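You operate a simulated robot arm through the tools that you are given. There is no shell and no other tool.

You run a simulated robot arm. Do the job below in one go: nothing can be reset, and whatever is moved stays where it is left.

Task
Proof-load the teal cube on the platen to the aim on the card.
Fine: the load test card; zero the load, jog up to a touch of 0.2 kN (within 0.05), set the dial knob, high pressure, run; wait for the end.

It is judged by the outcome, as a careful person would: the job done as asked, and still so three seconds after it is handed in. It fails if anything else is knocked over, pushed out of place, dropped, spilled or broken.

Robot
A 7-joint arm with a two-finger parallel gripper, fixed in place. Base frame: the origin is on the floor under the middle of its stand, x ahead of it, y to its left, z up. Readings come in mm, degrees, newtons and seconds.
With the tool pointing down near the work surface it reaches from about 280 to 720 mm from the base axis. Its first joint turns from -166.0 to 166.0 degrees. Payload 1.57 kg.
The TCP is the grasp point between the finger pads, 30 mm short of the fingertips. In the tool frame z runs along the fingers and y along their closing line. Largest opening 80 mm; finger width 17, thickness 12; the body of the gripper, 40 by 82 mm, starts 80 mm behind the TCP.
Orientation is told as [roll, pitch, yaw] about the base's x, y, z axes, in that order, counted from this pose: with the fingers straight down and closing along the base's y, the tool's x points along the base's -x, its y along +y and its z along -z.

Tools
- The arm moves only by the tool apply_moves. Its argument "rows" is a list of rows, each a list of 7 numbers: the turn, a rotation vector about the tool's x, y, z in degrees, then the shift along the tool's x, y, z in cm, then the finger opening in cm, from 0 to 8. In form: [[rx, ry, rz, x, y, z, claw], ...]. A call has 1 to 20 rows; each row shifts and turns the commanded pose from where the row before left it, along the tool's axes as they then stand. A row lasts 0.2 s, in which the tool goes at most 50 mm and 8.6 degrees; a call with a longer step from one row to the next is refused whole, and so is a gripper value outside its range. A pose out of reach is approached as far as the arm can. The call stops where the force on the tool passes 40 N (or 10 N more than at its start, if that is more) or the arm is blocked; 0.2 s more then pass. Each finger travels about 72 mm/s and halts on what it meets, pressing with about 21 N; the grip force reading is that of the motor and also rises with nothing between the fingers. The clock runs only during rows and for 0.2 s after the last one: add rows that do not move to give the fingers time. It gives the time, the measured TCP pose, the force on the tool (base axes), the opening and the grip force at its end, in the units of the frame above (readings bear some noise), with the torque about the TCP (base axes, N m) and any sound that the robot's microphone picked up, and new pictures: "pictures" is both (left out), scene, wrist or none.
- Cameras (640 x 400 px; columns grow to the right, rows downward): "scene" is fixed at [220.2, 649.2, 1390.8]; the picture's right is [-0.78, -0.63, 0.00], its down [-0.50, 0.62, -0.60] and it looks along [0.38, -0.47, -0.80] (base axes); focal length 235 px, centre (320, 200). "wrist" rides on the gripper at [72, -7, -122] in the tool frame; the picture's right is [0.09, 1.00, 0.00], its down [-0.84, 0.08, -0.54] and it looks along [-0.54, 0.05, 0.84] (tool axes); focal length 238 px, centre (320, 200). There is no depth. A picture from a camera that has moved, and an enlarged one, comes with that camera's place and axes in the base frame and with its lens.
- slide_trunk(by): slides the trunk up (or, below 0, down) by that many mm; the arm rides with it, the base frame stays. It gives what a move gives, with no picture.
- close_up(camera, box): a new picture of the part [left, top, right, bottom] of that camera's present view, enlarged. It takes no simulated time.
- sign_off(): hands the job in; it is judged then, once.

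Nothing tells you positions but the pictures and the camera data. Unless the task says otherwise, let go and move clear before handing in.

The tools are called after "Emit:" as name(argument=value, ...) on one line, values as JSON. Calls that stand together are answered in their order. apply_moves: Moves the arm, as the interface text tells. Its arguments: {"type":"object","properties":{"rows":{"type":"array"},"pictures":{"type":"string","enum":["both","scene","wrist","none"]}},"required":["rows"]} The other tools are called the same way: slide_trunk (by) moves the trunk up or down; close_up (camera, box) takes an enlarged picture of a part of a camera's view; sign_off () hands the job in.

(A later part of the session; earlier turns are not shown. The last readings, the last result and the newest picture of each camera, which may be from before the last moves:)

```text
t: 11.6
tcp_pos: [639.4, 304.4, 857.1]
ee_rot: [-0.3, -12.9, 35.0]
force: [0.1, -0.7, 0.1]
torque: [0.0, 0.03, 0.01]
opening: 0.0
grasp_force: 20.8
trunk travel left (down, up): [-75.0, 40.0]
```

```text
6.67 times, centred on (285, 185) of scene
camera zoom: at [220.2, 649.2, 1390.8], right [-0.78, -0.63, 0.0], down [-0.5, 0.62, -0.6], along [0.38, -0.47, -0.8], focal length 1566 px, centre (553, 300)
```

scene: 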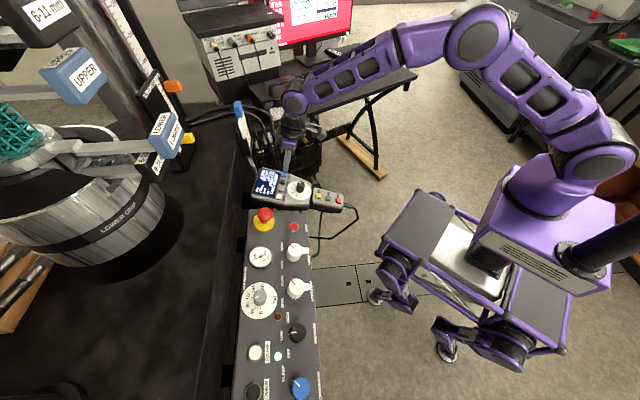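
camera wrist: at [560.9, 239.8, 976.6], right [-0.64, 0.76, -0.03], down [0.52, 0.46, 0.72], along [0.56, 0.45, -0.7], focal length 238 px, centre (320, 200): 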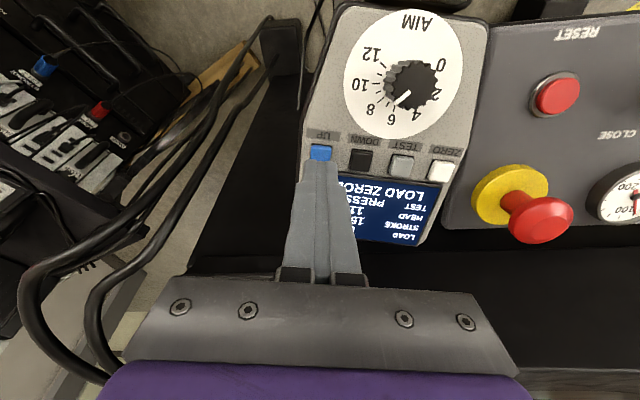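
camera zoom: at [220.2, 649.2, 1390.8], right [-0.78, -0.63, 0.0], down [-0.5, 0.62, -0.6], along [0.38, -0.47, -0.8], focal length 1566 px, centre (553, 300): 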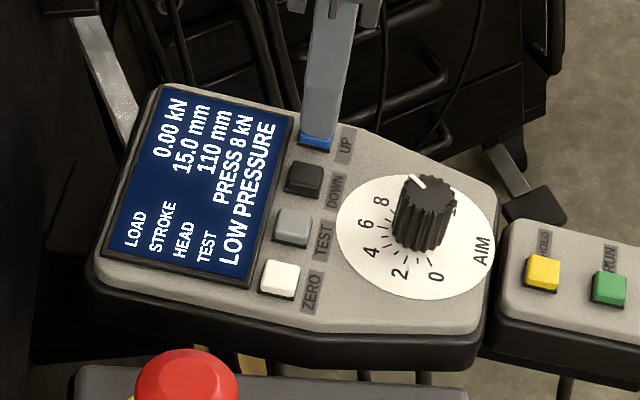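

Emit:
apply_moves(rows=[[0, 0, 0, 0, 0, 0.2, 0]], pictures="none")

Emit:
close_up(camera="scene", box=[245, 155, 325, 215])

```text
t: 12.0
tcp_pos: [638.8, 303.0, 855.0]
ee_rot: [-0.4, -13.1, 35.1]
force: [-0.3, 0.3, 0.1]
torque: [0.0, 0.01, 0.0]
opening: 0.0
grasp_force: 20.9
trunk travel left (down, up): [-75.0, 40.0]
```

```text
6.67 times, centred on (285, 185) of scene
camera zoom: at [220.2, 649.2, 1390.8], right [-0.78, -0.63, 0.0], down [-0.5, 0.62, -0.6], along [0.38, -0.47, -0.8], focal length 1566 px, centre (553, 300)
```

zoom: 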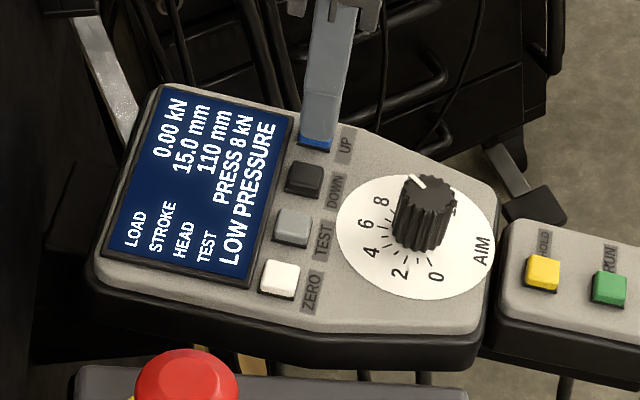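

Emit:
apply_moves(rows=[[0, 0, 0, 0, 0, 0.15, 0]], pictures="none")

Emit:
close_up(camera="scene", box=[245, 155, 325, 215])

```text
t: 12.4
tcp_pos: [639.1, 303.5, 853.9]
ee_rot: [-0.3, -13.1, 35.0]
force: [-0.9, 0.2, 0.1]
torque: [0.0, 0.02, -0.03]
opening: 0.0
grasp_force: 20.8
trunk travel left (down, up): [-75.0, 40.0]
```

```text
6.67 times, centred on (285, 185) of scene
camera zoom: at [220.2, 649.2, 1390.8], right [-0.78, -0.63, 0.0], down [-0.5, 0.62, -0.6], along [0.38, -0.47, -0.8], focal length 1566 px, centre (553, 300)
```

zoom: 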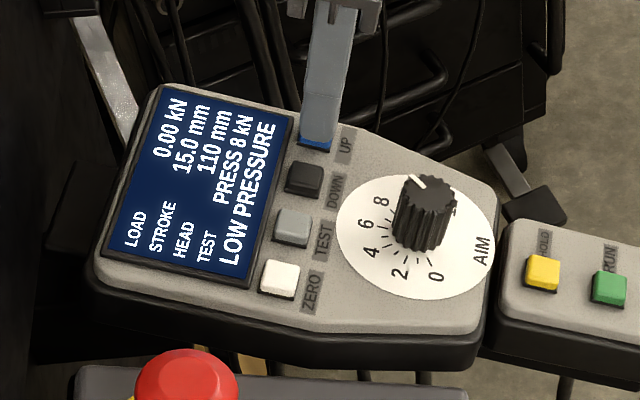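

Emit:
apply_moves(rows=[[0, 0, 0, 0, 0, 0.1, 0]], pictures="none")

Emit:
close_up(camera="scene", box=[245, 155, 325, 215])

```text
t: 12.8
tcp_pos: [640.5, 303.1, 852.2]
ee_rot: [-0.4, -13.0, 35.0]
force: [0.2, 0.1, 1.4]
torque: [0.02, -0.02, 0.03]
opening: 0.0
grasp_force: 20.5
trunk travel left (down, up): [-75.0, 40.0]
heard: click
```

```text
6.67 times, centred on (285, 185) of scene
camera zoom: at [220.2, 649.2, 1390.8], right [-0.78, -0.63, 0.0], down [-0.5, 0.62, -0.6], along [0.38, -0.47, -0.8], focal length 1566 px, centre (553, 300)
```

zoom: 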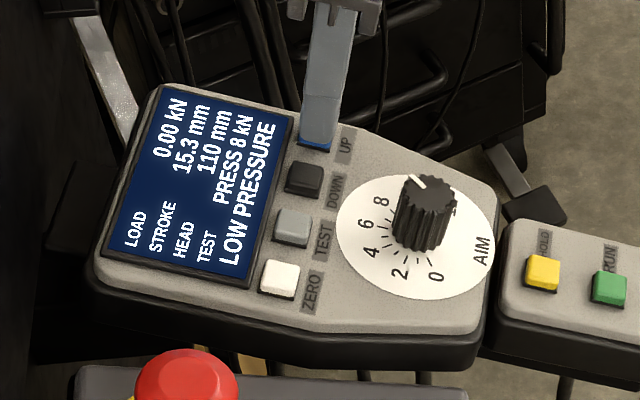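

UP clicked: stroke 15.0 → 15.3 mm. I'll hold a moment and watch the speed.

Emit:
apply_moves(rows=[[0, 0, 0, 0, 0, 0, 0]], pictures="none")

Emit:
close_up(camera="scene", box=[245, 155, 325, 215])

Emit:
close_up(camera="scene", box=[0, 60, 120, 180])

```text
t: 13.2
tcp_pos: [640.4, 303.5, 852.4]
ee_rot: [-0.3, -13.1, 35.0]
force: [0.5, -0.3, 1.6]
torque: [0.04, -0.05, -0.02]
opening: 0.1
grasp_force: 21.5
trunk travel left (down, up): [-75.0, 40.0]
```

```text
6.67 times, centred on (285, 185) of scene
camera zoom: at [220.2, 649.2, 1390.8], right [-0.78, -0.63, 0.0], down [-0.5, 0.62, -0.6], along [0.38, -0.47, -0.8], focal length 1566 px, centre (553, 300)
```

zoom: 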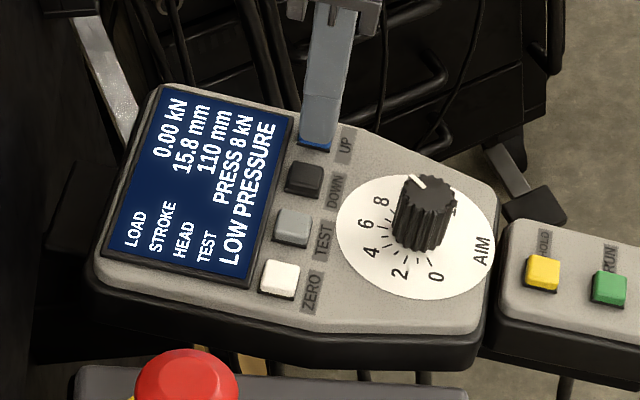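

```text
3.33 times, centred on (60, 120) of scene
camera zoom: at [220.2, 649.2, 1390.8], right [-0.78, -0.63, 0.0], down [-0.5, 0.62, -0.6], along [0.38, -0.47, -0.8], focal length 783 px, centre (1187, 467)
```

zoom: 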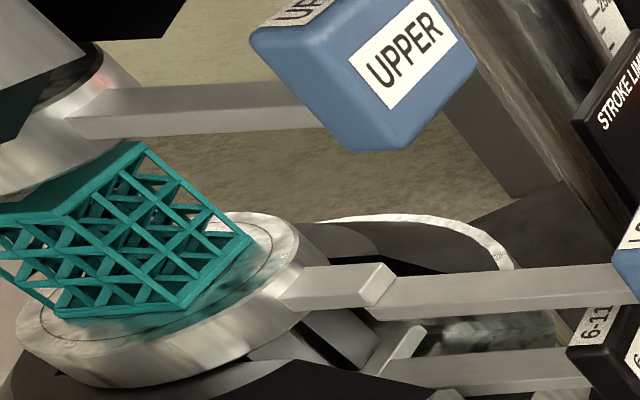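

Emit:
apply_moves(rows=[[0, 0, 0, 0, 0, 0, 0], [0, 0, 0, 0, 0, 0, 0], [0, 0, 0, 0, 0, 0, 0]], pictures="none")

Emit:
close_up(camera="scene", box=[245, 155, 325, 215])

Emit:
close_up(camera="scene", box=[0, 80, 80, 160])

```text
t: 14.0
tcp_pos: [639.9, 303.9, 852.6]
ee_rot: [-0.3, -13.2, 34.9]
force: [0.6, -0.2, 2.3]
torque: [0.0, -0.05, -0.02]
opening: 0.0
grasp_force: 21.4
trunk travel left (down, up): [-75.0, 40.0]
```

```text
6.67 times, centred on (285, 185) of scene
camera zoom: at [220.2, 649.2, 1390.8], right [-0.78, -0.63, 0.0], down [-0.5, 0.62, -0.6], along [0.38, -0.47, -0.8], focal length 1566 px, centre (553, 300)
```

zoom: 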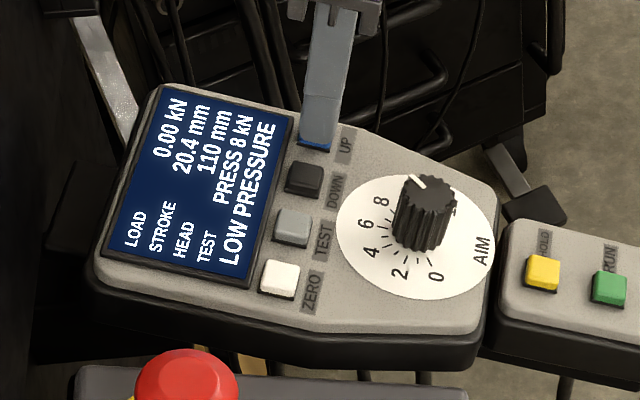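

```text
5.00 times, centred on (40, 120) of scene
camera zoom: at [220.2, 649.2, 1390.8], right [-0.78, -0.63, 0.0], down [-0.5, 0.62, -0.6], along [0.38, -0.47, -0.8], focal length 1174 px, centre (1720, 600)
```

zoom: 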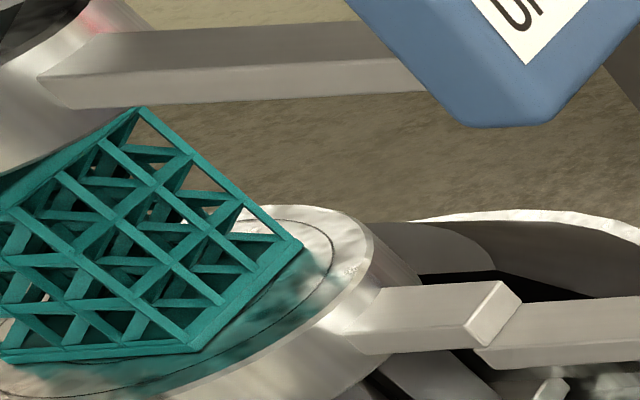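

The jog speeds up when held (20.4 mm now), so I release at once; repeated short presses keep it slow.

Emit:
apply_moves(rows=[[0, 0, 0, 0, 0, -0.4, 0]], pictures="none")

Emit:
close_up(camera="scene", box=[245, 155, 325, 215])

Emit:
close_up(camera="scene", box=[0, 80, 80, 160])

Emit:
close_up(camera="wrist", box=[160, 0, 640, 300])

```text
t: 14.4
tcp_pos: [638.5, 303.0, 855.3]
ee_rot: [-0.2, -13.1, 34.9]
force: [0.1, 0.4, -0.2]
torque: [-0.02, -0.03, 0.02]
opening: 0.0
grasp_force: 21.0
trunk travel left (down, up): [-75.0, 40.0]
```

```text
6.67 times, centred on (285, 185) of scene
camera zoom: at [220.2, 649.2, 1390.8], right [-0.78, -0.63, 0.0], down [-0.5, 0.62, -0.6], along [0.38, -0.47, -0.8], focal length 1566 px, centre (553, 300)
```

zoom: 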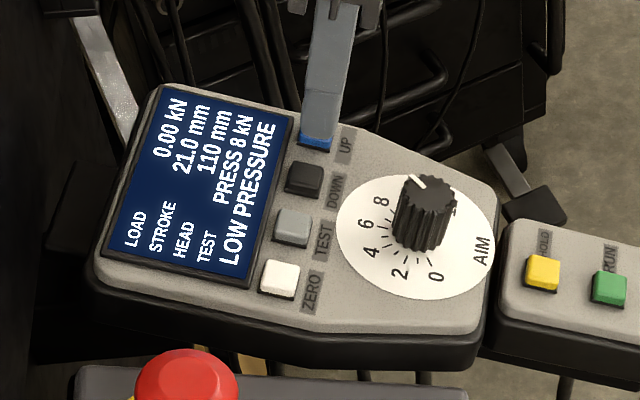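

```text
5.00 times, centred on (40, 120) of scene
camera zoom: at [220.2, 649.2, 1390.8], right [-0.78, -0.63, 0.0], down [-0.5, 0.62, -0.6], along [0.38, -0.47, -0.8], focal length 1174 px, centre (1720, 600)
```

zoom: 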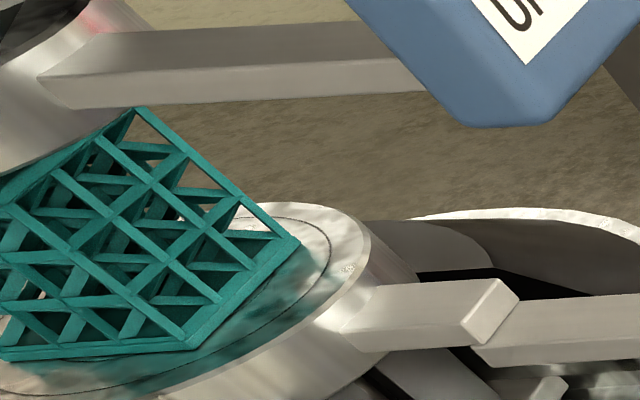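

```text
1.33 times, centred on (400, 150) of wrist
camera zoom: at [564.2, 242.1, 958.9], right [-0.64, 0.76, -0.03], down [0.52, 0.46, 0.72], along [0.56, 0.45, -0.7], focal length 318 px, centre (213, 267)
```

zoom: 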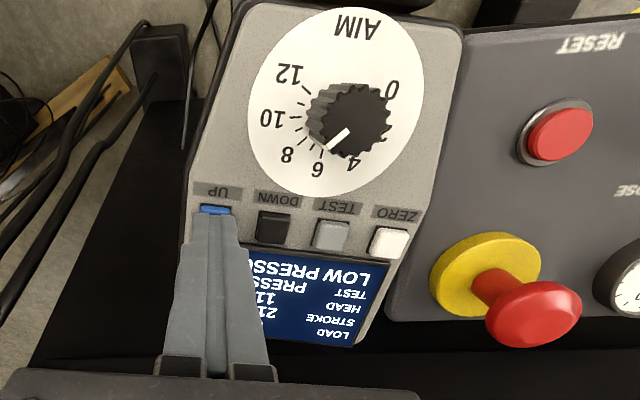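

Emit:
apply_moves(rows=[[0, 0, 0, 0, 0, 0.4, 0], [0, 0, 0, 0, 0, 0, 0], [0, 0, 0, 0, 0, 0, 0], [0, 0, 0, 0, 0, -0.4, 0]], pictures="none")

Emit:
close_up(camera="scene", box=[245, 155, 325, 215])

```text
t: 15.4
tcp_pos: [639.2, 303.3, 855.9]
ee_rot: [-0.3, -13.1, 35.0]
force: [-1.0, -0.2, -0.6]
torque: [0.04, 0.03, 0.03]
opening: 0.2
grasp_force: 20.8
trunk travel left (down, up): [-75.0, 40.0]
heard: click
```

```text
6.67 times, centred on (285, 185) of scene
camera zoom: at [220.2, 649.2, 1390.8], right [-0.78, -0.63, 0.0], down [-0.5, 0.62, -0.6], along [0.38, -0.47, -0.8], focal length 1566 px, centre (553, 300)
```

zoom: 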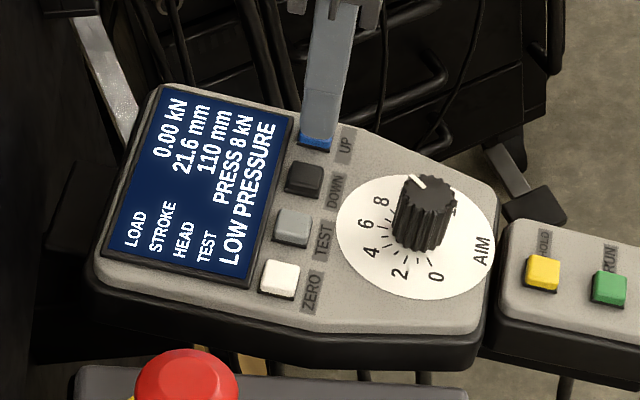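

Emit:
apply_moves(rows=[[0, 0, 0, 0, 0, 0.4, 0], [0, 0, 0, 0, 0, 0, 0], [0, 0, 0, 0, 0, 0, 0], [0, 0, 0, 0, 0, -0.4, 0]], pictures="none")

Emit:
close_up(camera="scene", box=[250, 160, 290, 200])

Emit:
close_up(camera="scene", box=[0, 60, 60, 160])

```text
t: 16.4
tcp_pos: [640.0, 302.7, 855.5]
ee_rot: [-0.3, -13.1, 35.0]
force: [-0.2, -0.7, -0.8]
torque: [0.05, 0.01, 0.0]
opening: 0.0
grasp_force: 21.1
trunk travel left (down, up): [-75.0, 40.0]
heard: click
```

```text
10.00 times, centred on (270, 180) of scene
camera zoom: at [220.2, 649.2, 1390.8], right [-0.78, -0.63, 0.0], down [-0.5, 0.62, -0.6], along [0.38, -0.47, -0.8], focal length 2348 px, centre (820, 400)
```

zoom: 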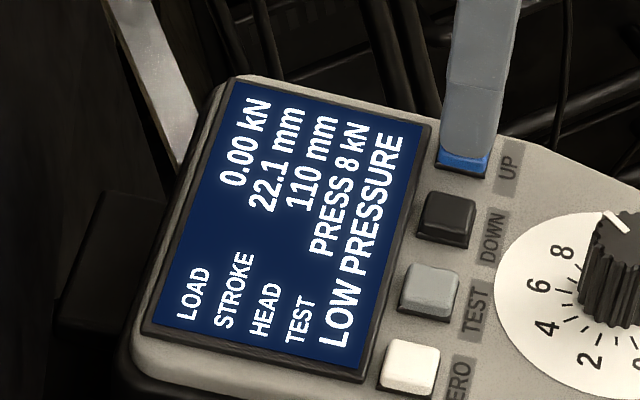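

```text
4.00 times, centred on (30, 110) of scene
camera zoom: at [220.2, 649.2, 1390.8], right [-0.78, -0.63, 0.0], down [-0.5, 0.62, -0.6], along [0.38, -0.47, -0.8], focal length 939 px, centre (1480, 560)
```

zoom: 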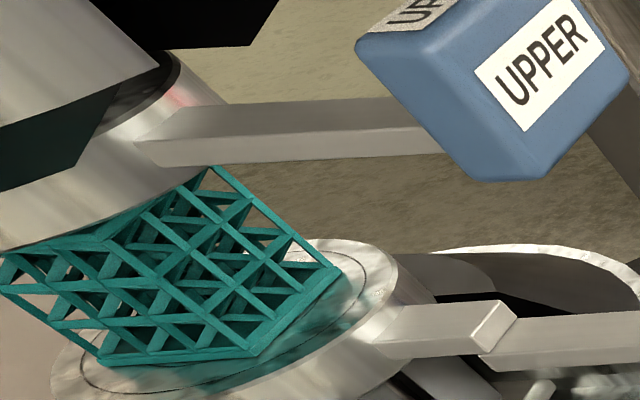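

Emit:
apply_moves(rows=[[0, 0, 0, 0, 0, 0.4, 0], [0, 0, 0, 0, 0, 0, 0], [0, 0, 0, 0, 0, 0, 0], [0, 0, 0, 0, 0, -0.4, 0]], pictures="none")

Emit:
close_up(camera="scene", box=[250, 160, 290, 200])

```text
t: 17.4
tcp_pos: [639.3, 300.9, 856.5]
ee_rot: [-0.3, -13.1, 35.1]
force: [-1.0, 0.2, -0.3]
torque: [-0.01, -0.01, 0.01]
opening: 0.1
grasp_force: 21.0
trunk travel left (down, up): [-75.0, 40.0]
heard: click
```

```text
10.00 times, centred on (270, 180) of scene
camera zoom: at [220.2, 649.2, 1390.8], right [-0.78, -0.63, 0.0], down [-0.5, 0.62, -0.6], along [0.38, -0.47, -0.8], focal length 2348 px, centre (820, 400)
```

zoom: 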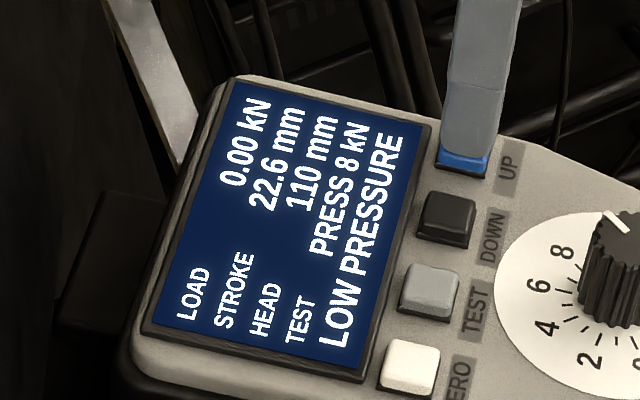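

Emit:
apply_moves(rows=[[0, 0, 0, 0, 0, 0.4, 0], [0, 0, 0, 0, 0, 0, 0], [0, 0, 0, 0, 0, 0, 0], [0, 0, 0, 0, 0, -0.4, 0]], pictures="none")

Emit:
close_up(camera="scene", box=[250, 160, 290, 200])

```text
t: 18.4
tcp_pos: [639.7, 301.6, 856.9]
ee_rot: [-0.3, -13.1, 35.0]
force: [0.0, 0.0, -0.1]
torque: [0.02, 0.0, -0.03]
opening: 0.0
grasp_force: 20.7
trunk travel left (down, up): [-75.0, 40.0]
heard: click
```

```text
10.00 times, centred on (270, 180) of scene
camera zoom: at [220.2, 649.2, 1390.8], right [-0.78, -0.63, 0.0], down [-0.5, 0.62, -0.6], along [0.38, -0.47, -0.8], focal length 2348 px, centre (820, 400)
```

zoom: 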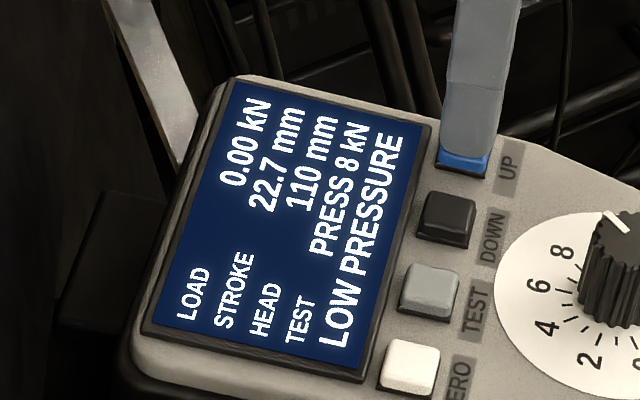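

Emit:
apply_moves(rows=[[0, 0, 0, 0, 0, 0.4, 0], [0, 0, 0, 0, 0, 0, 0]], pictures="none")

Emit:
close_up(camera="scene", box=[250, 160, 290, 200])

Emit:
close_up(camera="scene", box=[130, 60, 210, 180])

```text
t: 19.0
tcp_pos: [639.6, 304.3, 852.7]
ee_rot: [-0.4, -13.0, 35.0]
force: [-0.2, -0.5, 1.3]
torque: [-0.03, 0.01, 0.03]
opening: 0.0
grasp_force: 21.5
trunk travel left (down, up): [-75.0, 40.0]
```

```text
10.00 times, centred on (270, 180) of scene
camera zoom: at [220.2, 649.2, 1390.8], right [-0.78, -0.63, 0.0], down [-0.5, 0.62, -0.6], along [0.38, -0.47, -0.8], focal length 2348 px, centre (820, 400)
```

zoom: 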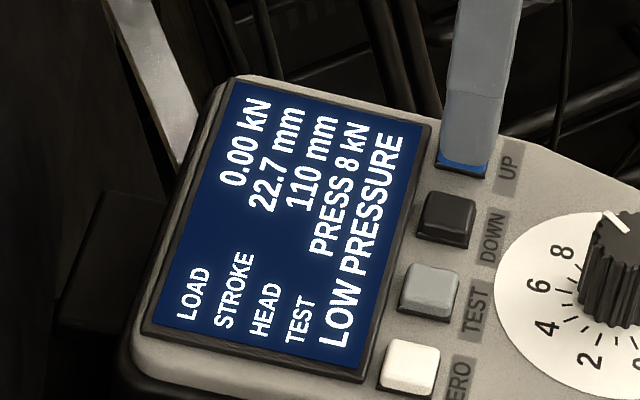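

```text
3.33 times, centred on (170, 120) of scene
camera zoom: at [220.2, 649.2, 1390.8], right [-0.78, -0.63, 0.0], down [-0.5, 0.62, -0.6], along [0.38, -0.47, -0.8], focal length 783 px, centre (820, 467)
```

zoom: 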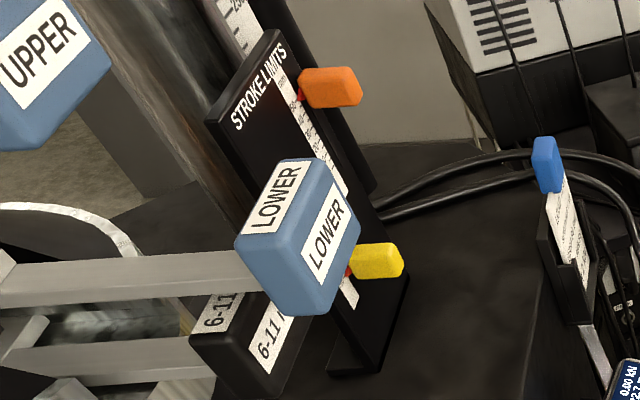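

That press didn't click: my depth is right at the switch point. I'll go 1 mm deeper for reliable presses.

Emit:
apply_moves(rows=[[0, 0, 0, 0, 0, -0.3, 0], [0, 0, 0, 0, 0, 0.4, 0], [0, 0, 0, 0, 0, 0, 0], [0, 0, 0, 0, 0, -0.4, 0]], pictures="none")

Emit:
close_up(camera="scene", box=[250, 160, 290, 200])

```text
t: 20.0
tcp_pos: [639.9, 302.8, 854.9]
ee_rot: [-0.3, -13.1, 35.0]
force: [-0.3, -0.2, 0.7]
torque: [-0.01, -0.02, -0.01]
opening: 0.0
grasp_force: 20.7
trunk travel left (down, up): [-75.0, 40.0]
heard: click
```

```text
10.00 times, centred on (270, 180) of scene
camera zoom: at [220.2, 649.2, 1390.8], right [-0.78, -0.63, 0.0], down [-0.5, 0.62, -0.6], along [0.38, -0.47, -0.8], focal length 2348 px, centre (820, 400)
```

zoom: 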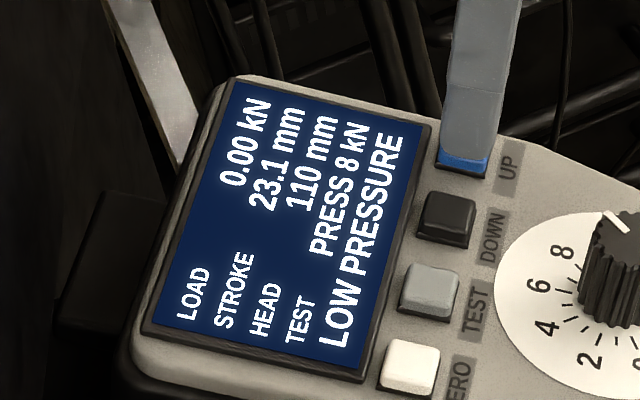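

Emit:
apply_moves(rows=[[0, 0, 0, 0, 0, 0.4, 0], [0, 0, 0, 0, 0, 0, 0], [0, 0, 0, 0, 0, 0, 0], [0, 0, 0, 0, 0, -0.4, 0]], pictures="none")

Emit:
close_up(camera="scene", box=[250, 160, 290, 200])

```text
t: 21.0
tcp_pos: [638.8, 302.8, 854.1]
ee_rot: [-0.3, -13.0, 35.0]
force: [0.5, 0.2, 1.1]
torque: [0.02, 0.04, 0.01]
opening: 0.0
grasp_force: 21.2
trunk travel left (down, up): [-75.0, 40.0]
heard: click
```

```text
10.00 times, centred on (270, 180) of scene
camera zoom: at [220.2, 649.2, 1390.8], right [-0.78, -0.63, 0.0], down [-0.5, 0.62, -0.6], along [0.38, -0.47, -0.8], focal length 2348 px, centre (820, 400)
```

zoom: 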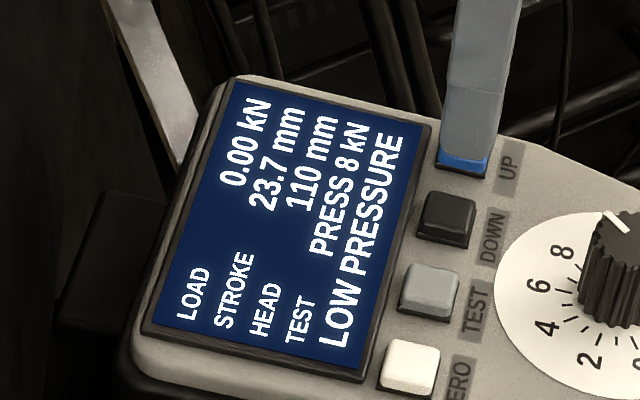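

Emit:
apply_moves(rows=[[0, 0, 0, 0, 0, 0.4, 0], [0, 0, 0, 0, 0, 0, 0], [0, 0, 0, 0, 0, 0, 0], [0, 0, 0, 0, 0, -0.4, 0]], pictures="none")

Emit:
close_up(camera="scene", box=[250, 160, 290, 200])

Emit:
close_up(camera="scene", box=[0, 90, 40, 140])

```text
t: 22.0
tcp_pos: [639.7, 301.5, 854.7]
ee_rot: [-0.3, -13.0, 35.0]
force: [0.0, -0.4, 0.3]
torque: [-0.03, 0.0, 0.03]
opening: 0.0
grasp_force: 21.6
trunk travel left (down, up): [-75.0, 40.0]
heard: click
```

```text
10.00 times, centred on (270, 180) of scene
camera zoom: at [220.2, 649.2, 1390.8], right [-0.78, -0.63, 0.0], down [-0.5, 0.62, -0.6], along [0.38, -0.47, -0.8], focal length 2348 px, centre (820, 400)
```

zoom: 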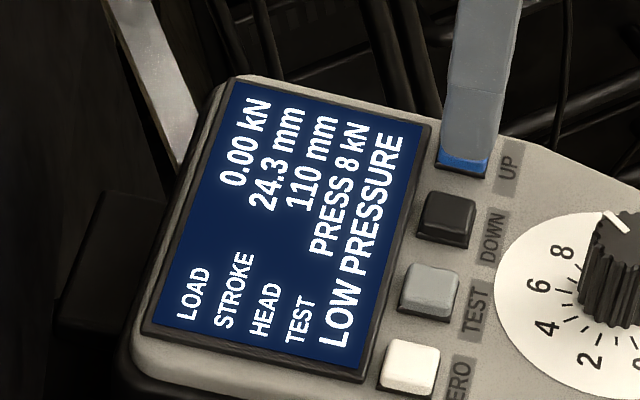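

```text
8.00 times, centred on (20, 115) of scene
camera zoom: at [220.2, 649.2, 1390.8], right [-0.78, -0.63, 0.0], down [-0.5, 0.62, -0.6], along [0.38, -0.47, -0.8], focal length 1879 px, centre (2720, 880)
```

zoom: 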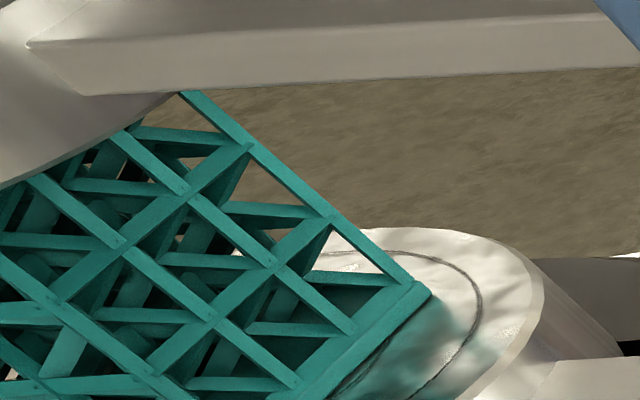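

Emit:
apply_moves(rows=[[0, 0, 0, 0, 0, 0.4, 0], [0, 0, 0, 0, 0, 0, 0], [0, 0, 0, 0, 0, 0, 0], [0, 0, 0, 0, 0, -0.4, 0]], pictures="none")

Emit:
close_up(camera="scene", box=[250, 160, 290, 200])

```text
t: 23.0
tcp_pos: [639.3, 303.3, 855.2]
ee_rot: [-0.4, -13.0, 35.0]
force: [-0.3, -1.1, 0.1]
torque: [0.01, 0.01, 0.02]
opening: 0.0
grasp_force: 20.9
trunk travel left (down, up): [-75.0, 40.0]
heard: click
```

```text
10.00 times, centred on (270, 180) of scene
camera zoom: at [220.2, 649.2, 1390.8], right [-0.78, -0.63, 0.0], down [-0.5, 0.62, -0.6], along [0.38, -0.47, -0.8], focal length 2348 px, centre (820, 400)
```

zoom: 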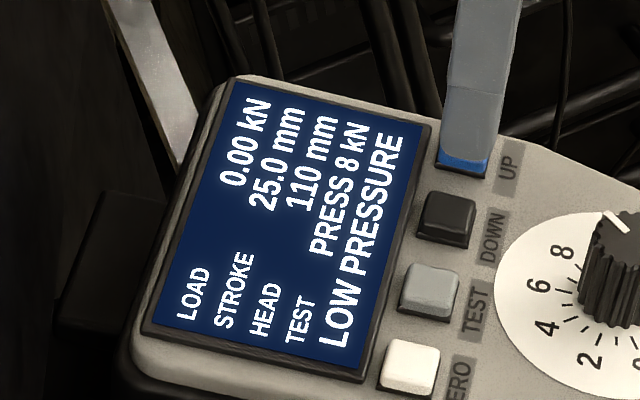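

Emit:
apply_moves(rows=[[0, 0, 0, 0, 0, 0.4, 0], [0, 0, 0, 0, 0, 0, 0], [0, 0, 0, 0, 0, 0, 0], [0, 0, 0, 0, 0, -0.4, 0]], pictures="none")

Emit:
close_up(camera="scene", box=[250, 160, 290, 200])

```text
t: 24.0
tcp_pos: [641.2, 302.2, 855.2]
ee_rot: [-0.3, -13.0, 35.0]
force: [0.9, -0.3, 0.4]
torque: [0.01, -0.01, -0.01]
opening: 0.1
grasp_force: 20.8
trunk travel left (down, up): [-75.0, 40.0]
heard: click
```

```text
10.00 times, centred on (270, 180) of scene
camera zoom: at [220.2, 649.2, 1390.8], right [-0.78, -0.63, 0.0], down [-0.5, 0.62, -0.6], along [0.38, -0.47, -0.8], focal length 2348 px, centre (820, 400)
```

zoom: 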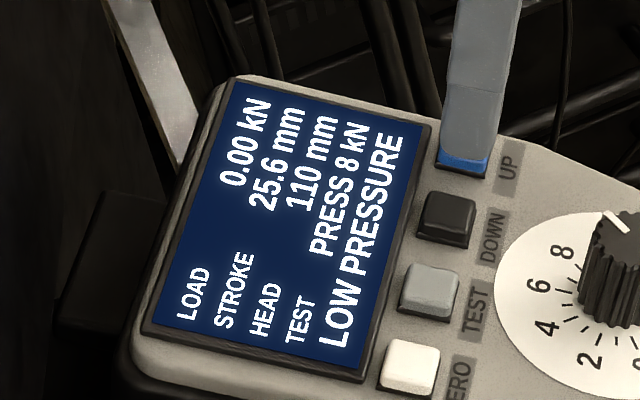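

Emit:
apply_moves(rows=[[0, 0, 0, 0, 0, 0.4, 0], [0, 0, 0, 0, 0, 0, 0], [0, 0, 0, 0, 0, 0, 0], [0, 0, 0, 0, 0, -0.4, 0]], pictures="none")

Emit:
close_up(camera="scene", box=[250, 160, 290, 200])

Emit:
close_up(camera="scene", box=[0, 90, 40, 140])

```text
t: 25.0
tcp_pos: [639.6, 302.5, 854.8]
ee_rot: [-0.3, -13.0, 35.0]
force: [0.0, 0.1, 0.0]
torque: [0.0, 0.0, 0.05]
opening: 0.0
grasp_force: 20.9
trunk travel left (down, up): [-75.0, 40.0]
heard: click
```

```text
10.00 times, centred on (270, 180) of scene
camera zoom: at [220.2, 649.2, 1390.8], right [-0.78, -0.63, 0.0], down [-0.5, 0.62, -0.6], along [0.38, -0.47, -0.8], focal length 2348 px, centre (820, 400)
```

zoom: 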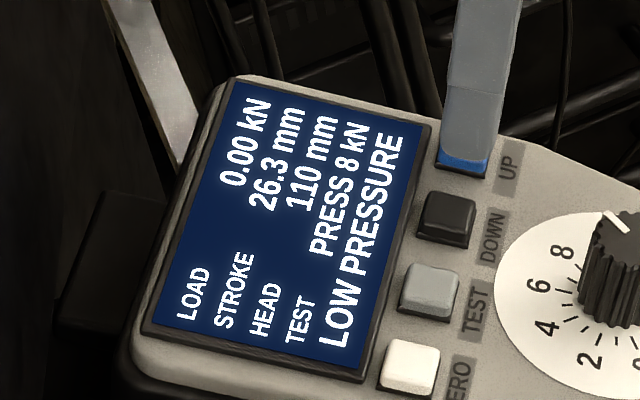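

```text
8.00 times, centred on (20, 115) of scene
camera zoom: at [220.2, 649.2, 1390.8], right [-0.78, -0.63, 0.0], down [-0.5, 0.62, -0.6], along [0.38, -0.47, -0.8], focal length 1879 px, centre (2720, 880)
```

zoom: 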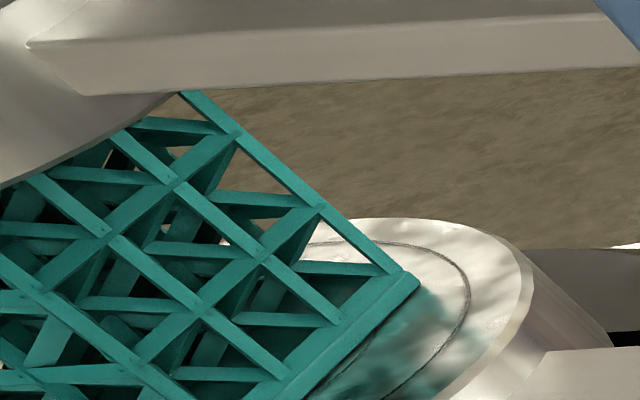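

Emit:
apply_moves(rows=[[0, 0, 0, 0, 0, 0.4, 0], [0, 0, 0, 0, 0, 0, 0], [0, 0, 0, 0, 0, 0, 0], [0, 0, 0, 0, 0, -0.4, 0]], pictures="none")

Emit:
close_up(camera="scene", box=[250, 160, 290, 200])

```text
t: 26.0
tcp_pos: [639.3, 303.1, 854.4]
ee_rot: [-0.3, -13.0, 35.1]
force: [-0.6, 0.0, -0.2]
torque: [-0.01, 0.02, -0.01]
opening: 0.3
grasp_force: 21.0
trunk travel left (down, up): [-75.0, 40.0]
heard: click
```

```text
10.00 times, centred on (270, 180) of scene
camera zoom: at [220.2, 649.2, 1390.8], right [-0.78, -0.63, 0.0], down [-0.5, 0.62, -0.6], along [0.38, -0.47, -0.8], focal length 2348 px, centre (820, 400)
```

zoom: 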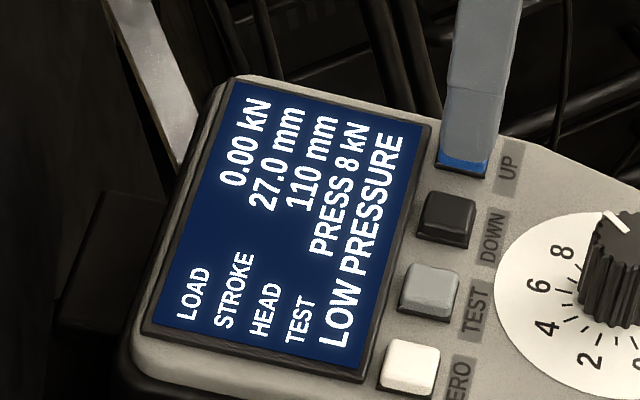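

Emit:
apply_moves(rows=[[0, 0, 0, 0, 0, 0.4, 0], [0, 0, 0, 0, 0, 0, 0], [0, 0, 0, 0, 0, 0, 0], [0, 0, 0, 0, 0, -0.4, 0]], pictures="none")

Emit:
close_up(camera="scene", box=[250, 160, 290, 200])

```text
t: 27.0
tcp_pos: [640.4, 303.8, 854.4]
ee_rot: [-0.3, -12.9, 35.0]
force: [-0.3, 0.2, 0.3]
torque: [-0.02, 0.01, 0.01]
opening: 0.0
grasp_force: 20.6
trunk travel left (down, up): [-75.0, 40.0]
heard: click
```

```text
10.00 times, centred on (270, 180) of scene
camera zoom: at [220.2, 649.2, 1390.8], right [-0.78, -0.63, 0.0], down [-0.5, 0.62, -0.6], along [0.38, -0.47, -0.8], focal length 2348 px, centre (820, 400)
```

zoom: 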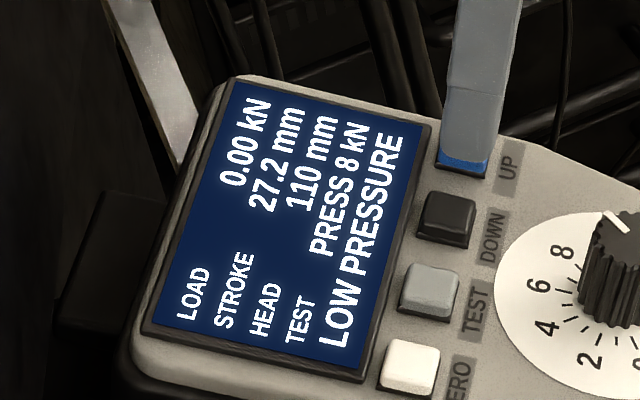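

Emit:
apply_moves(rows=[[0, 0, 0, 0, 0, 0.5, 0], [0, 0, 0, 0, 0, 0, 0], [0, 0, 0, 0, 0, -0.4, 0]], pictures="none")

Emit:
close_up(camera="scene", box=[250, 160, 290, 200])

Emit:
close_up(camera="wrist", box=[260, 110, 380, 210])

```text
t: 27.8
tcp_pos: [640.2, 302.7, 852.6]
ee_rot: [-0.3, -13.1, 35.1]
force: [0.0, 0.3, 0.4]
torque: [0.01, 0.01, -0.02]
opening: 0.0
grasp_force: 21.2
trunk travel left (down, up): [-75.0, 40.0]
heard: click
```

```text
10.00 times, centred on (270, 180) of scene
camera zoom: at [220.2, 649.2, 1390.8], right [-0.78, -0.63, 0.0], down [-0.5, 0.62, -0.6], along [0.38, -0.47, -0.8], focal length 2348 px, centre (820, 400)
```

zoom: 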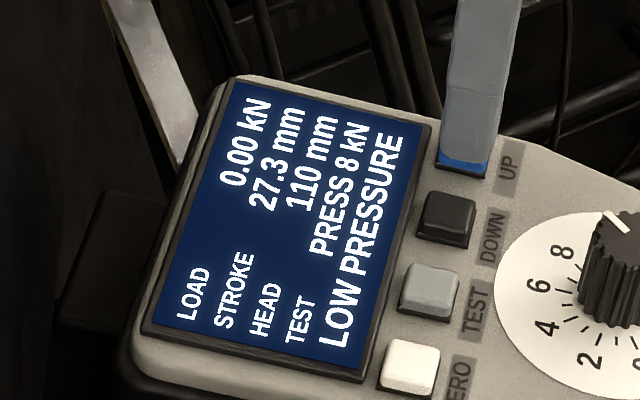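

```text
4.00 times, centred on (320, 160) of wrist
camera zoom: at [564.4, 242.4, 957.0], right [-0.64, 0.76, -0.03], down [0.52, 0.46, 0.72], along [0.56, 0.45, -0.7], focal length 953 px, centre (320, 360)
```

zoom: 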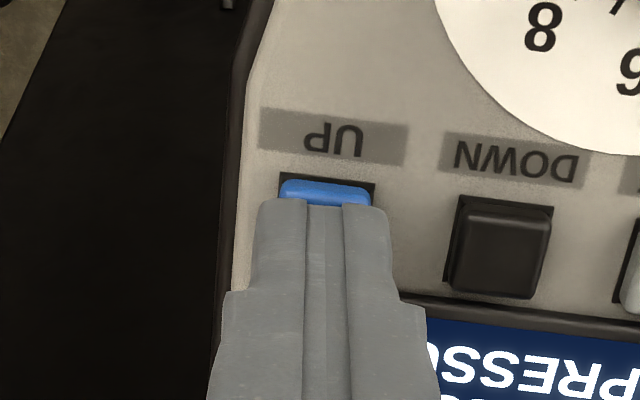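

Emit:
apply_moves(rows=[[0, 0, 0, 0, 0, 0.4, 0], [0, 0, 0, 0, 0, 0, 0], [0, 0, 0, 0, 0, 0, 0]], pictures="none")

Emit:
close_up(camera="scene", box=[250, 160, 290, 200])

```text
t: 28.6
tcp_pos: [641.1, 304.3, 851.2]
ee_rot: [-0.3, -13.0, 34.9]
force: [-1.9, -1.0, 3.2]
torque: [0.03, -0.01, 0.01]
opening: 0.0
grasp_force: 21.4
trunk travel left (down, up): [-75.0, 40.0]
heard: click
```

```text
10.00 times, centred on (270, 180) of scene
camera zoom: at [220.2, 649.2, 1390.8], right [-0.78, -0.63, 0.0], down [-0.5, 0.62, -0.6], along [0.38, -0.47, -0.8], focal length 2348 px, centre (820, 400)
```

zoom: 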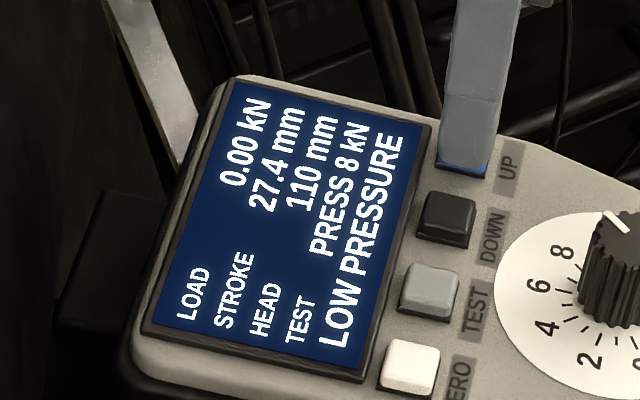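

The machine creeps now (about 0.2 mm/s), so contact is near. I keep holding UP in short calls, watching the load.

Emit:
apply_moves(rows=[[0, 0, 0, 0, 0, 0, 0]], pictures="none")

Emit:
close_up(camera="scene", box=[250, 160, 290, 200])

```text
t: 29.0
tcp_pos: [640.8, 303.4, 850.7]
ee_rot: [-0.3, -13.2, 35.0]
force: [-0.5, -0.4, 3.1]
torque: [0.04, 0.01, 0.0]
opening: 0.0
grasp_force: 20.9
trunk travel left (down, up): [-75.0, 40.0]
```

```text
10.00 times, centred on (270, 180) of scene
camera zoom: at [220.2, 649.2, 1390.8], right [-0.78, -0.63, 0.0], down [-0.5, 0.62, -0.6], along [0.38, -0.47, -0.8], focal length 2348 px, centre (820, 400)
```

zoom: 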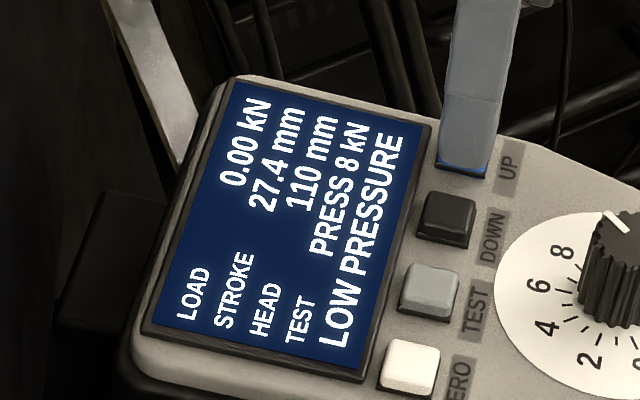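

Emit:
apply_moves(rows=[[0, 0, 0, 0, 0, 0, 0], [0, 0, 0, 0, 0, 0, 0]], pictures="none")

Emit:
close_up(camera="scene", box=[250, 160, 290, 200])

```text
t: 29.6
tcp_pos: [640.4, 303.5, 851.2]
ee_rot: [-0.3, -13.1, 35.0]
force: [-0.2, 0.8, 3.8]
torque: [0.04, -0.03, -0.02]
opening: 0.0
grasp_force: 20.3
trunk travel left (down, up): [-75.0, 40.0]
```

```text
10.00 times, centred on (270, 180) of scene
camera zoom: at [220.2, 649.2, 1390.8], right [-0.78, -0.63, 0.0], down [-0.5, 0.62, -0.6], along [0.38, -0.47, -0.8], focal length 2348 px, centre (820, 400)
```

zoom: 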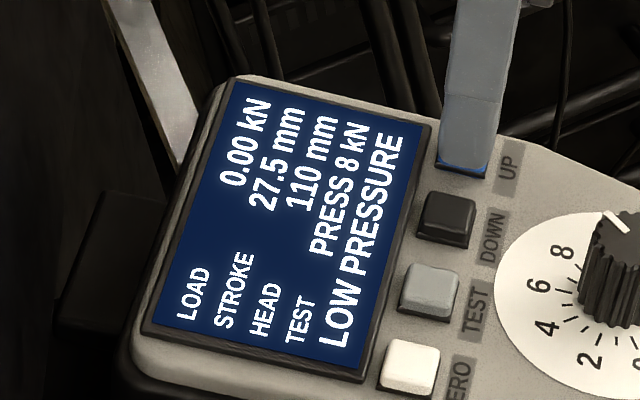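

Emit:
apply_moves(rows=[[0, 0, 0, 0, 0, 0, 0], [0, 0, 0, 0, 0, 0, 0], [0, 0, 0, 0, 0, 0, 0]], pictures="none")

Emit:
close_up(camera="scene", box=[250, 160, 290, 200])

```text
t: 30.4
tcp_pos: [640.0, 303.8, 850.5]
ee_rot: [-0.2, -13.2, 35.0]
force: [-0.1, 0.3, 3.8]
torque: [0.04, -0.05, 0.01]
opening: 0.1
grasp_force: 21.1
trunk travel left (down, up): [-75.0, 40.0]
```

```text
10.00 times, centred on (270, 180) of scene
camera zoom: at [220.2, 649.2, 1390.8], right [-0.78, -0.63, 0.0], down [-0.5, 0.62, -0.6], along [0.38, -0.47, -0.8], focal length 2348 px, centre (820, 400)
```

zoom: 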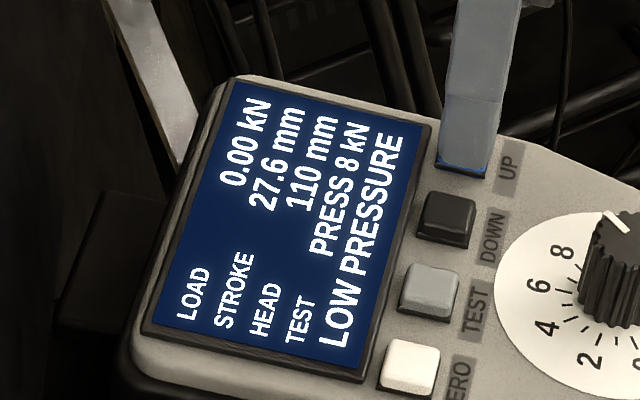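

Emit:
apply_moves(rows=[[0, 0, 0, 0, 0, 0, 0], [0, 0, 0, 0, 0, 0, 0], [0, 0, 0, 0, 0, 0, 0]], pictures="none")

Emit:
close_up(camera="scene", box=[250, 160, 290, 200])

```text
t: 31.2
tcp_pos: [640.9, 303.7, 850.3]
ee_rot: [-0.4, -13.0, 35.0]
force: [-0.4, -0.7, 2.9]
torque: [0.0, -0.02, 0.02]
opening: 0.0
grasp_force: 20.9
trunk travel left (down, up): [-75.0, 40.0]
```

```text
10.00 times, centred on (270, 180) of scene
camera zoom: at [220.2, 649.2, 1390.8], right [-0.78, -0.63, 0.0], down [-0.5, 0.62, -0.6], along [0.38, -0.47, -0.8], focal length 2348 px, centre (820, 400)
```

zoom: 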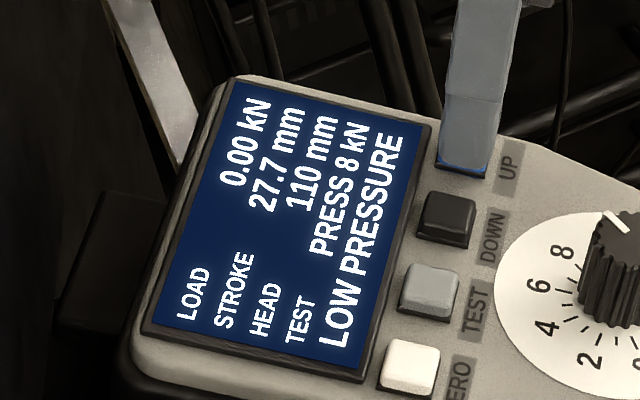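

Emit:
apply_moves(rows=[[0, 0, 0, 0, 0, 0, 0], [0, 0, 0, 0, 0, 0, 0], [0, 0, 0, 0, 0, 0, 0], [0, 0, 0, 0, 0, 0, 0]], pictures="none")

Emit:
close_up(camera="scene", box=[250, 160, 290, 200])

```text
t: 32.2
tcp_pos: [640.7, 303.9, 850.9]
ee_rot: [-0.3, -13.1, 35.0]
force: [-1.0, -0.6, 3.9]
torque: [0.03, -0.02, 0.0]
opening: 0.1
grasp_force: 21.3
trunk travel left (down, up): [-75.0, 40.0]
```

```text
10.00 times, centred on (270, 180) of scene
camera zoom: at [220.2, 649.2, 1390.8], right [-0.78, -0.63, 0.0], down [-0.5, 0.62, -0.6], along [0.38, -0.47, -0.8], focal length 2348 px, centre (820, 400)
```

zoom: 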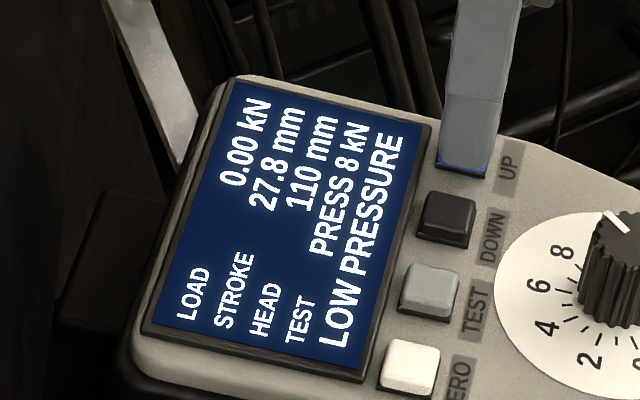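

Emit:
apply_moves(rows=[[0, 0, 0, 0, 0, 0, 0], [0, 0, 0, 0, 0, 0, 0], [0, 0, 0, 0, 0, 0, 0], [0, 0, 0, 0, 0, 0, 0]], pictures="none")

Emit:
close_up(camera="scene", box=[250, 160, 290, 200])

```text
t: 33.2
tcp_pos: [640.0, 304.1, 850.5]
ee_rot: [-0.4, -13.1, 34.9]
force: [-0.2, -1.7, 3.8]
torque: [0.02, -0.05, 0.0]
opening: 0.1
grasp_force: 21.4
trunk travel left (down, up): [-75.0, 40.0]
```

```text
10.00 times, centred on (270, 180) of scene
camera zoom: at [220.2, 649.2, 1390.8], right [-0.78, -0.63, 0.0], down [-0.5, 0.62, -0.6], along [0.38, -0.47, -0.8], focal length 2348 px, centre (820, 400)
```

zoom: 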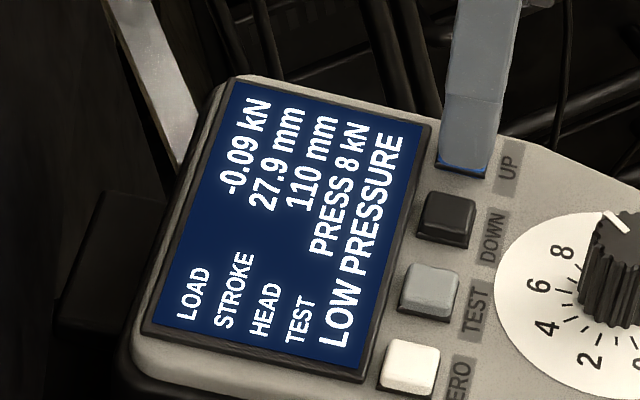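

Contact: the load shows -0.09 kN (compression). One short further hold.

Emit:
apply_moves(rows=[[0, 0, 0, 0, 0, 0, 0]], pictures="none")

Emit:
close_up(camera="scene", box=[250, 160, 290, 200])

```text
t: 33.6
tcp_pos: [641.5, 303.1, 850.8]
ee_rot: [-0.2, -13.1, 35.1]
force: [-1.7, -0.2, 4.6]
torque: [-0.06, 0.03, 0.0]
opening: 0.1
grasp_force: 21.2
trunk travel left (down, up): [-75.0, 40.0]
```

```text
10.00 times, centred on (270, 180) of scene
camera zoom: at [220.2, 649.2, 1390.8], right [-0.78, -0.63, 0.0], down [-0.5, 0.62, -0.6], along [0.38, -0.47, -0.8], focal length 2348 px, centre (820, 400)
```

zoom: 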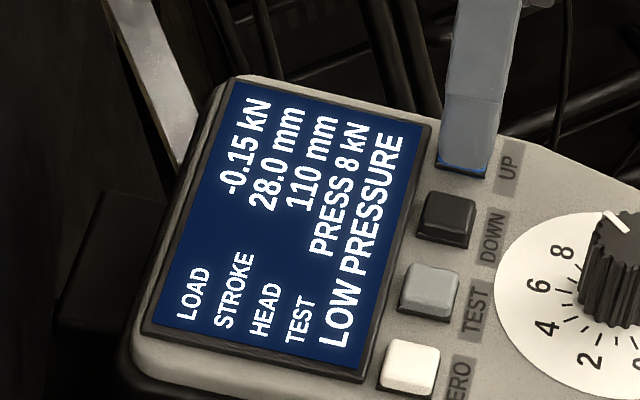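

Emit:
apply_moves(rows=[[0, 0, 0, 0, 0, 0, 0], [0, 0, 0, 0, 0, -0.6, 0], [0, 0, 0, 0, 0, -1.0, 0]], pictures="none")

Emit:
close_up(camera="scene", box=[250, 160, 290, 200])

Emit:
close_up(camera="scene", box=[0, 60, 80, 160])

```text
t: 34.4
tcp_pos: [637.4, 301.7, 866.0]
ee_rot: [-0.3, -13.1, 35.0]
force: [-0.2, 0.3, 1.3]
torque: [0.0, 0.04, 0.0]
opening: 0.1
grasp_force: 20.8
trunk travel left (down, up): [-75.0, 40.0]
```

```text
10.00 times, centred on (270, 180) of scene
camera zoom: at [220.2, 649.2, 1390.8], right [-0.78, -0.63, 0.0], down [-0.5, 0.62, -0.6], along [0.38, -0.47, -0.8], focal length 2348 px, centre (820, 400)
```

zoom: 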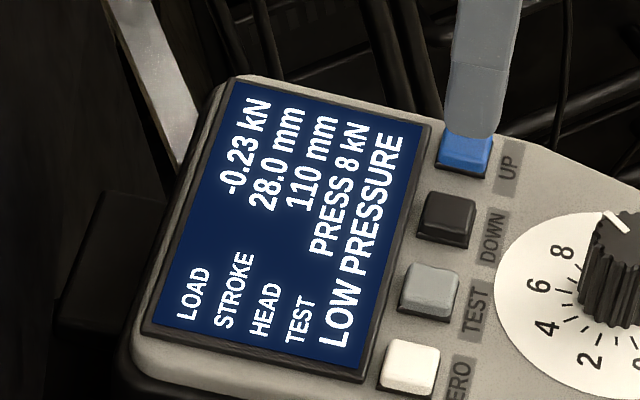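

```text
4.00 times, centred on (40, 110) of scene
camera zoom: at [220.2, 649.2, 1390.8], right [-0.78, -0.63, 0.0], down [-0.5, 0.62, -0.6], along [0.38, -0.47, -0.8], focal length 939 px, centre (1440, 560)
```

zoom: 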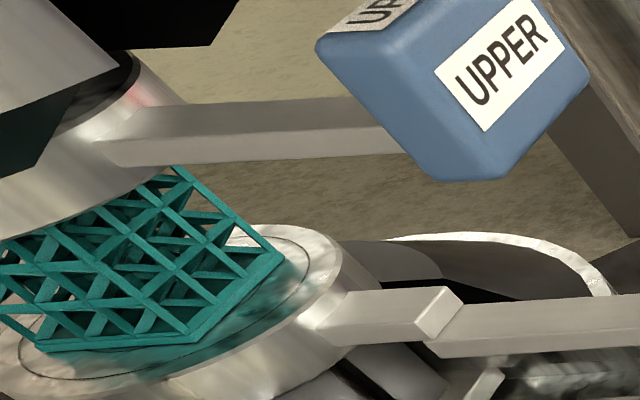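

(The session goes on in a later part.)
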